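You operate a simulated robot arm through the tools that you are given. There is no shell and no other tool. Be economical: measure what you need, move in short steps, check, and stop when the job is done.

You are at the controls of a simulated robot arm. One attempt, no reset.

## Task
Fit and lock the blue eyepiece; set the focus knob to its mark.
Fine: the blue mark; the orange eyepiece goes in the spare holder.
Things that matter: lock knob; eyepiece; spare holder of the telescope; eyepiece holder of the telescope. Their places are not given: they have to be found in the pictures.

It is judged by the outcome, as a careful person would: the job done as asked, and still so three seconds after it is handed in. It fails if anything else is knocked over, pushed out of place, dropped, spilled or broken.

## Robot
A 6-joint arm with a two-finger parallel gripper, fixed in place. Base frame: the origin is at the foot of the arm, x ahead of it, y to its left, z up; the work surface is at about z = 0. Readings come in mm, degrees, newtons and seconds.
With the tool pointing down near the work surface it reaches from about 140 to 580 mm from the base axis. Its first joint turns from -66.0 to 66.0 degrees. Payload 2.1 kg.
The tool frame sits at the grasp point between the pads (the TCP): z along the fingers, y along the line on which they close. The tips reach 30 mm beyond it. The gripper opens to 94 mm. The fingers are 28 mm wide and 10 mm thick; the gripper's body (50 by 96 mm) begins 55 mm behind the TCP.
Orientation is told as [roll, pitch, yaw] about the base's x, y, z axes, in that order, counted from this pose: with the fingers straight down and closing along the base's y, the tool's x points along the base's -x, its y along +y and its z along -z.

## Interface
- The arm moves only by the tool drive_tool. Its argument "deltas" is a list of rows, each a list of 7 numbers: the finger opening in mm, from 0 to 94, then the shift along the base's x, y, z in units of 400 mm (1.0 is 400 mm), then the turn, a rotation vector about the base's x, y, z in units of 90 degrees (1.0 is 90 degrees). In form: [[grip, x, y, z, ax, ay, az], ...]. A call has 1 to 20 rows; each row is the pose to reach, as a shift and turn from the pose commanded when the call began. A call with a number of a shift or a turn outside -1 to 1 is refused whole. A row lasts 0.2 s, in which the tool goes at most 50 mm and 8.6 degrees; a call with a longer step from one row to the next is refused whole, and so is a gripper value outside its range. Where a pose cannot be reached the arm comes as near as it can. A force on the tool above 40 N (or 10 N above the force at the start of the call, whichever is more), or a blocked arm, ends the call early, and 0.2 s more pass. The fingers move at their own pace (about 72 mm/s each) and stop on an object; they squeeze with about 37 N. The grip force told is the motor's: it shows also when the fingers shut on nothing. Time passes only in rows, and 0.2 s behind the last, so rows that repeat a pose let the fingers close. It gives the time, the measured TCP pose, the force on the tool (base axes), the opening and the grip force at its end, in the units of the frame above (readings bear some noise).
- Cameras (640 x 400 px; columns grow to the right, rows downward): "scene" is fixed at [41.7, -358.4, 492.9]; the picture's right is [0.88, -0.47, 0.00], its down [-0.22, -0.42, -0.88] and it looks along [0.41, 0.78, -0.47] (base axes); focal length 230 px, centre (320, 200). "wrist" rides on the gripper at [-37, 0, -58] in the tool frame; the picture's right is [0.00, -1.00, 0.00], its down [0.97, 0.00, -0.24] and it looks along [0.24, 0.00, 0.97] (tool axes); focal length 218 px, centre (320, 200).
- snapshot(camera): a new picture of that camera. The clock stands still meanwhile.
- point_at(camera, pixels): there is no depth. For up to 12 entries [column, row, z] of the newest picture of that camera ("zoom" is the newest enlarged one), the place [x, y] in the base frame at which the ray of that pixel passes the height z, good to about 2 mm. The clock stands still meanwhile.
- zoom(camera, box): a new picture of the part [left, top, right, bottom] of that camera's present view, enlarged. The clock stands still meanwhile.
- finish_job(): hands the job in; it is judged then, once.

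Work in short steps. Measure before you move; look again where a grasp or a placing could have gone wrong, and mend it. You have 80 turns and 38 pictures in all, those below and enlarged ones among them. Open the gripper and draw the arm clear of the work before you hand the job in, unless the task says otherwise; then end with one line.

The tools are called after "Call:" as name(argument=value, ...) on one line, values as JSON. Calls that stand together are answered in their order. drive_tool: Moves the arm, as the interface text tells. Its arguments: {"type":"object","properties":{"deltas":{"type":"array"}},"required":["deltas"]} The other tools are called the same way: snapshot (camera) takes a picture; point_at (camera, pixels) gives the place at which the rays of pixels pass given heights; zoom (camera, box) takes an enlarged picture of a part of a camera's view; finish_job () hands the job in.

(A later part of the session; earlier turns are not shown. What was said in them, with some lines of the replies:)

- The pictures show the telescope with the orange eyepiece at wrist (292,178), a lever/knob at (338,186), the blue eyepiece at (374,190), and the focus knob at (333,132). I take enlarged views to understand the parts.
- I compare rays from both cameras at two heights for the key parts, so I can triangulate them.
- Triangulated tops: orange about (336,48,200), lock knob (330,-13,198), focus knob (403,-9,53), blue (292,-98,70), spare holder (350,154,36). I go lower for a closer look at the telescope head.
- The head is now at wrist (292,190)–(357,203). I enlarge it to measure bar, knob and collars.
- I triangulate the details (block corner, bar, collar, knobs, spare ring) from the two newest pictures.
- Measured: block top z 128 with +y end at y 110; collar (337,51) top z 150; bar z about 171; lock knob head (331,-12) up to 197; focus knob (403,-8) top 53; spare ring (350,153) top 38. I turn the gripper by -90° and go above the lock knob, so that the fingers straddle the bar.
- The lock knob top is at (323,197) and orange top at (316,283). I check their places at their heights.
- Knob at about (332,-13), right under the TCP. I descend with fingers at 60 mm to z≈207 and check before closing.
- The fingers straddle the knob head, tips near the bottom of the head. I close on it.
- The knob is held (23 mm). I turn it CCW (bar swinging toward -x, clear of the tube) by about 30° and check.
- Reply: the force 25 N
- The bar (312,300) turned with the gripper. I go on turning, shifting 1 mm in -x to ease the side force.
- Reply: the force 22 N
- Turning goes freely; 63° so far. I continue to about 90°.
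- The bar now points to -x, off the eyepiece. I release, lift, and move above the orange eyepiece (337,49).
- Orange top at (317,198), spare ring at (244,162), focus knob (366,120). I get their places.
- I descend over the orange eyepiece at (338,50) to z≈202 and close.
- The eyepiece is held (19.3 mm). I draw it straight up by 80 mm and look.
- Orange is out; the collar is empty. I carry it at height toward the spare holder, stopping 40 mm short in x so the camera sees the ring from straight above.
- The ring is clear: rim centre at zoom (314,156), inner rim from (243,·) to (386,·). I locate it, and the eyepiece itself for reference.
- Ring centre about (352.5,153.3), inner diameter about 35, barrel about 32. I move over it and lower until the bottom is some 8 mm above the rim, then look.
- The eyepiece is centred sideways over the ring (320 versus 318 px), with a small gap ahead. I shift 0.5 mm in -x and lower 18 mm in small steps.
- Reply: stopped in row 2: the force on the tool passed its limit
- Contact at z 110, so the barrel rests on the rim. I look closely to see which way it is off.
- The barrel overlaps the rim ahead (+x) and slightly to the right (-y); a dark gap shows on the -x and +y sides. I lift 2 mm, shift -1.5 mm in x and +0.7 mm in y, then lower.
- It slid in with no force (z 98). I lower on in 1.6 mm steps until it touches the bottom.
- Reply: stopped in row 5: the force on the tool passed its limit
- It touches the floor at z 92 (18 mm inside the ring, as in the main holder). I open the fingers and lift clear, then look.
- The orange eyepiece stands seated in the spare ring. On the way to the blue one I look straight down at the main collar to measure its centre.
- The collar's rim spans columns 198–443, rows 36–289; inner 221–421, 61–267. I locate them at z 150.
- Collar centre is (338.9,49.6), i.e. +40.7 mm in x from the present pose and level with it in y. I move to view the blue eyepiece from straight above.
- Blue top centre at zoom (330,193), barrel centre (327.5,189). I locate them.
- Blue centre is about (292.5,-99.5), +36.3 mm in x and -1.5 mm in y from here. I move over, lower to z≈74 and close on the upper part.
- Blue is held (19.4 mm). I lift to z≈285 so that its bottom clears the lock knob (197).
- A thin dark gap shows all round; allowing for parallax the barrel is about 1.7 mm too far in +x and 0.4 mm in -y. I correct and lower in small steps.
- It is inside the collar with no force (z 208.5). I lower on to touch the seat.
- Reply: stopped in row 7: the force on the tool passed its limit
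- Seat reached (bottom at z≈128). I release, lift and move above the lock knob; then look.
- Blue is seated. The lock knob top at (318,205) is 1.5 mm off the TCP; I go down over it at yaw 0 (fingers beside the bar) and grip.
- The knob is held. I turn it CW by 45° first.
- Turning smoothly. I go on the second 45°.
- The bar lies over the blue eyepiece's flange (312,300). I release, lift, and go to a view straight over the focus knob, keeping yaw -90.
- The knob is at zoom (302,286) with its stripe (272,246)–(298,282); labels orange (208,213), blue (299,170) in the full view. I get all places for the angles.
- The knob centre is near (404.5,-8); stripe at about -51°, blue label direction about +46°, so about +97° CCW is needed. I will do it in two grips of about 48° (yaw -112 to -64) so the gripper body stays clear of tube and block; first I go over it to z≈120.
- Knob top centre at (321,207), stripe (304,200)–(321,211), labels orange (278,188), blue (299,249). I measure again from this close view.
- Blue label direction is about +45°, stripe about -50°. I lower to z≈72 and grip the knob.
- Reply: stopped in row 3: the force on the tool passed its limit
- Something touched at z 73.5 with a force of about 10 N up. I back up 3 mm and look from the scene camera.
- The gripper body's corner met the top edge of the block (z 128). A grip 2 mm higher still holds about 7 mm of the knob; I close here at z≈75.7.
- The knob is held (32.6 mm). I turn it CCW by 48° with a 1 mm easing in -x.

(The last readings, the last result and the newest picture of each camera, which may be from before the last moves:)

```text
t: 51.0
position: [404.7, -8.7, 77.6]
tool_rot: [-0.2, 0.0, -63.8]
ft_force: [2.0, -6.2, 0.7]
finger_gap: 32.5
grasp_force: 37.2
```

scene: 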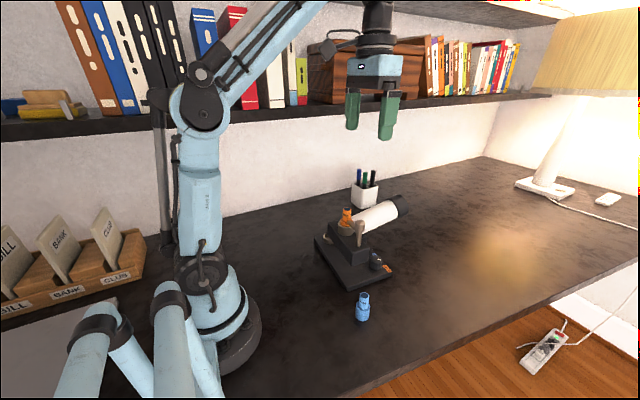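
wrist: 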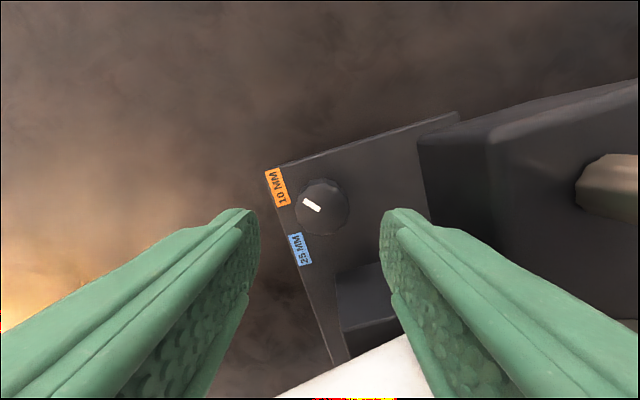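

Turned by 48°. I open, lift 45 mm, turn back to yaw -112 and look at the stripe.

Call:
drive_tool(deltas=[[50, 0, 0, 0, 0, 0, 0], [50, 0, 0, 0, 0, 0, 0], [50, 0, 0, 0.06, 0, 0, 0], [50, 0, 0, 0.115, 0, 0, 0], [50, 0, 0, 0.115, 0, 0, -0.09], [50, 0, 0, 0.115, 0, 0, -0.18], [50, 0, 0, 0.115, 0, 0, -0.27], [50, 0, 0, 0.115, 0, 0, -0.36], [50, 0, 0, 0.115, 0, 0, -0.45], [50, 0, 0, 0.115, 0, 0, -0.535], [50, 0, 0, 0.115, 0, 0, -0.535]])

Call:
zoom(camera="wrist", box=[240, 160, 400, 270])

```text
t: 53.4
position: [403.7, -7.0, 122.4]
tool_rot: [-0.2, 0.1, -112.1]
ft_force: [-0.6, -0.2, 0.3]
finger_gap: 50.1
grasp_force: 0.1
```

```text
3.64 times, centred on (320, 215) of wrist
```

zoom: 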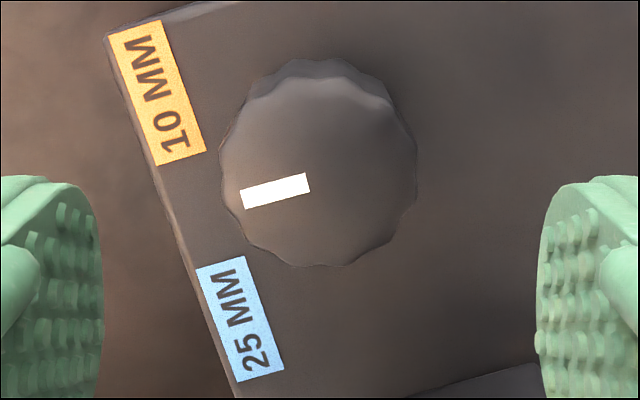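

Stripe now (243,198)–(308,183), label centre (241,318), knob face centre about (318,175). I measure their directions.

Call:
point_at(camera="zoom", pixels=[[318, 175, 53], [243, 198, 53], [308, 183, 53], [241, 318, 20], [219, 263, 20], [263, 375, 20], [158, 92, 20], [107, 38, 20], [237, 398, 20]])

```text
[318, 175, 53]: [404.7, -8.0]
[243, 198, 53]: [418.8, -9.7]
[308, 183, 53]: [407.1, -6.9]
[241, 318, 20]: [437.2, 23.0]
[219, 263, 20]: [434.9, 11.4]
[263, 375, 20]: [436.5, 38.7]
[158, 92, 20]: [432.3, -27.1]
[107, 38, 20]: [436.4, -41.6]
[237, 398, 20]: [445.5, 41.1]
```

In the telescope's frame (turned -6° in base) the stripe is at -7° and the blue label at +50°, so 57° remain. I go down again at yaw -117 and grip.

Call:
drive_tool(deltas=[[50, 0, 0, -0.03, 0, 0, -0.055], [50, 0, 0, -0.08, 0, 0, -0.055], [50, 0, 0, -0.115, 0, 0, -0.055], [50, 0, 0, -0.115, 0, 0, -0.055], [20, 0, 0, -0.115, 0, 0, -0.055], [20, 0, 0, -0.115, 0, 0, -0.055], [20, 0, 0, -0.115, 0, 0, -0.055], [20, 0, 0, -0.115, 0, 0, -0.055]])

```text
t: 55.1
position: [403.9, -8.2, 76.3]
tool_rot: [-0.1, 0.0, -116.9]
ft_force: [3.1, -1.8, -0.2]
finger_gap: 32.5
grasp_force: 36.7
```

Held again (32.5 mm). I turn CCW by 57°.

Call:
drive_tool(deltas=[[20, 0, 0, 0, 0, 0, 0.08], [20, 0, 0, 0, 0, 0, 0.16], [20, 0, 0, 0, 0, 0, 0.24], [20, 0, 0, 0, 0, 0, 0.32], [20, 0, 0, 0, 0, 0, 0.4], [20, 0, 0, 0, 0, 0, 0.48], [20, 0, 0, 0, 0, 0, 0.56], [20, 0, 0, 0, 0, 0, 0.633], [20, 0, 0, 0, 0, 0, 0.633]])

```text
t: 57.1
position: [404.3, -7.5, 76.1]
tool_rot: [-0.2, -0.1, -59.9]
ft_force: [-2.0, -7.1, 6.5]
finger_gap: 32.4
grasp_force: 37.1
```

I open, lift 46 mm, turn back to yaw -112 and check the stripe.

Call:
drive_tool(deltas=[[50, 0, 0, 0, 0, 0, 0], [50, 0, 0, 0, 0, 0, 0], [50, 0, 0, 0.06, 0, 0, 0], [50, 0, 0, 0.115, 0, 0, 0], [50, 0, 0, 0.115, 0, 0, -0.09], [50, 0, 0, 0.115, 0, 0, -0.18], [50, 0, 0, 0.115, 0, 0, -0.27], [50, 0, 0, 0.115, 0, 0, -0.36], [50, 0, 0, 0.115, 0, 0, -0.45], [50, 0, 0, 0.115, 0, 0, -0.54], [50, 0, 0, 0.115, 0, 0, -0.58], [50, 0, 0, 0.115, 0, 0, -0.58]])

Call:
zoom(camera="wrist", box=[240, 160, 400, 270])

```text
t: 59.8
position: [404.1, -7.9, 123.3]
tool_rot: [-0.2, 0.0, -112.3]
ft_force: [-0.6, 0.2, -0.5]
finger_gap: 50.0
grasp_force: 0.1
```

```text
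3.64 times, centred on (320, 215) of wrist
```

zoom: 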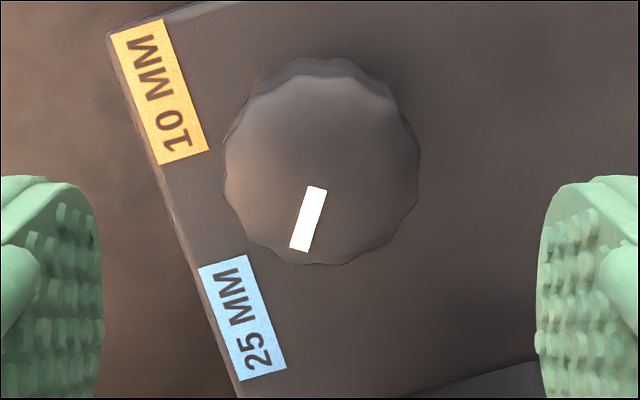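

By exact projection the stripe stands about 7° past the label direction (14.6° against 22° in the tool frame). I regrip at the last release yaw (-60) and turn back CW by 7°.

Call:
drive_tool(deltas=[[50, 0, 0, 0, 0, 0, 0.09], [50, 0, 0, 0, 0, 0, 0.18], [50, 0, 0, 0, 0, 0, 0.27], [50, 0, 0, 0, 0, 0, 0.36], [50, 0, 0, 0, 0, 0, 0.45], [50, 0, 0, 0, 0, 0, 0.54], [50, 0, 0, 0, 0, 0, 0.58], [50, 0, 0, -0.06, 0, 0, 0.58], [50, 0, 0, -0.115, 0, 0, 0.58], [50, 0, 0, -0.115, 0, 0, 0.58], [20, 0, 0, -0.115, 0, 0, 0.58], [20, 0, 0, -0.115, 0, 0, 0.58], [20, 0, 0, -0.115, 0, 0, 0.58], [20, 0, 0, -0.115, 0, 0, 0.58]])

Call:
drive_tool(deltas=[[20, 0, 0, 0, 0, 0, -0.04], [20, 0, 0, 0, 0, 0, -0.08], [20, 0, 0, 0, 0, 0, -0.08]])

```text
t: 62.8
position: [403.0, -7.8, 76.7]
tool_rot: [-0.3, 0.0, -60.0]
ft_force: [2.8, 1.0, -0.3]
finger_gap: 32.6
grasp_force: 37.3
```

```text
t: 63.5
position: [405.1, -9.3, 76.2]
tool_rot: [-0.2, -0.1, -67.1]
ft_force: [0.8, -3.2, 0.3]
finger_gap: 32.8
grasp_force: 36.9
```

I open, lift, return to yaw -112 and check the stripe once more.

Call:
drive_tool(deltas=[[50, 0, 0, 0, 0, 0, 0], [50, 0, 0, 0, 0, 0, 0], [50, 0, 0, 0.06, 0, 0, 0], [50, 0, 0, 0.115, 0, 0, 0], [50, 0, 0, 0.115, 0, 0, -0.09], [50, 0, 0, 0.115, 0, 0, -0.18], [50, 0, 0, 0.115, 0, 0, -0.27], [50, 0, 0, 0.115, 0, 0, -0.36], [50, 0, 0, 0.115, 0, 0, -0.45], [50, 0, 0, 0.115, 0, 0, -0.5], [50, 0, 0, 0.115, 0, 0, -0.5]])

Call:
zoom(camera="wrist", box=[240, 160, 400, 270])

```text
t: 66.0
position: [403.7, -6.4, 122.5]
tool_rot: [-0.2, 0.0, -112.3]
ft_force: [-0.2, 0.3, 1.0]
finger_gap: 49.9
grasp_force: 0.0
```

```text
3.64 times, centred on (320, 215) of wrist
```

zoom: 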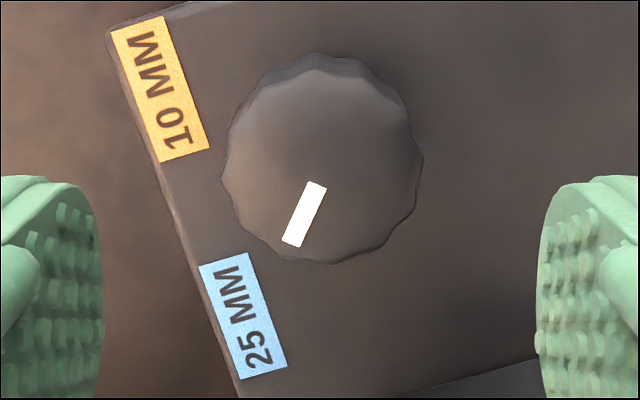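

The stripe is now at 21.5° against 22° for the label: on the mark. I lift away and take a last look at everything.

Call:
drive_tool(deltas=[[60, 0, 0, 0.1, 0, 0, 0], [60, 0, 0, 0.2, 0, 0, 0], [60, 0, 0, 0.3, 0, 0, 0], [60, 0, 0, 0.4, 0, 0, 0], [60, 0, -0.1, 0.48, 0, 0, 0], [60, 0, -0.15, 0.5, 0, 0, 0], [60, 0, -0.15, 0.5, 0, 0, 0]])

Call:
zoom(camera="scene", box=[300, 180, 420, 290])

```text
refused: row 5 steps farther than a row can; nothing moved
```

```text
3.64 times, centred on (360, 235) of scene
```

zoom: 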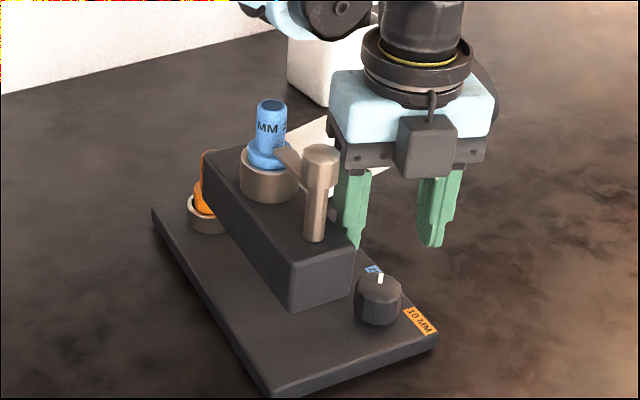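

The picture shows blue under the bar, orange in the spare ring, and the stripe toward the blue label. The lift was refused for a too long step, so I repeat it with shorter ones.

Call:
drive_tool(deltas=[[60, 0, 0, 0.1, 0, 0, 0], [60, 0, 0, 0.2, 0, 0, 0], [60, 0, 0, 0.3, 0, 0, 0], [60, 0, 0, 0.4, 0, 0, 0], [60, 0, 0, 0.48, 0, 0, 0], [60, 0, 0, 0.48, 0, 0, 0]])

Call:
snapshot(camera="wrist")

```text
t: 67.3
position: [402.7, -5.9, 315.1]
tool_rot: [-0.2, 0.1, -112.3]
ft_force: [0.8, -0.6, 0.2]
finger_gap: 60.0
grasp_force: 0.2
```

```text
0 pictures are left
```

wrist: 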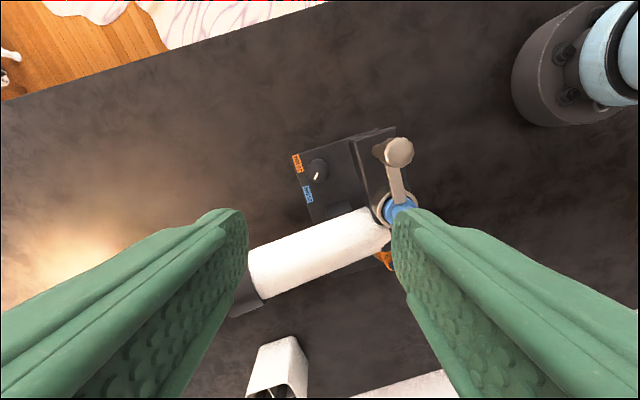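

The arm is clear, the bar lies over the blue eyepiece (400,200), and the focus stripe (317,173) points to the blue label. I hand the job in.

Call:
finish_job()

```text
The job is handed in.
```

The blue eyepiece is fitted with the lock bar turned back over it, the orange one is in the spare holder, and the focus knob points to the blue 25 MM mark. At one point the gripper body pressed lightly (about 10 N) on what looked like the telescope's block. Nothing in the last pictures looked moved.
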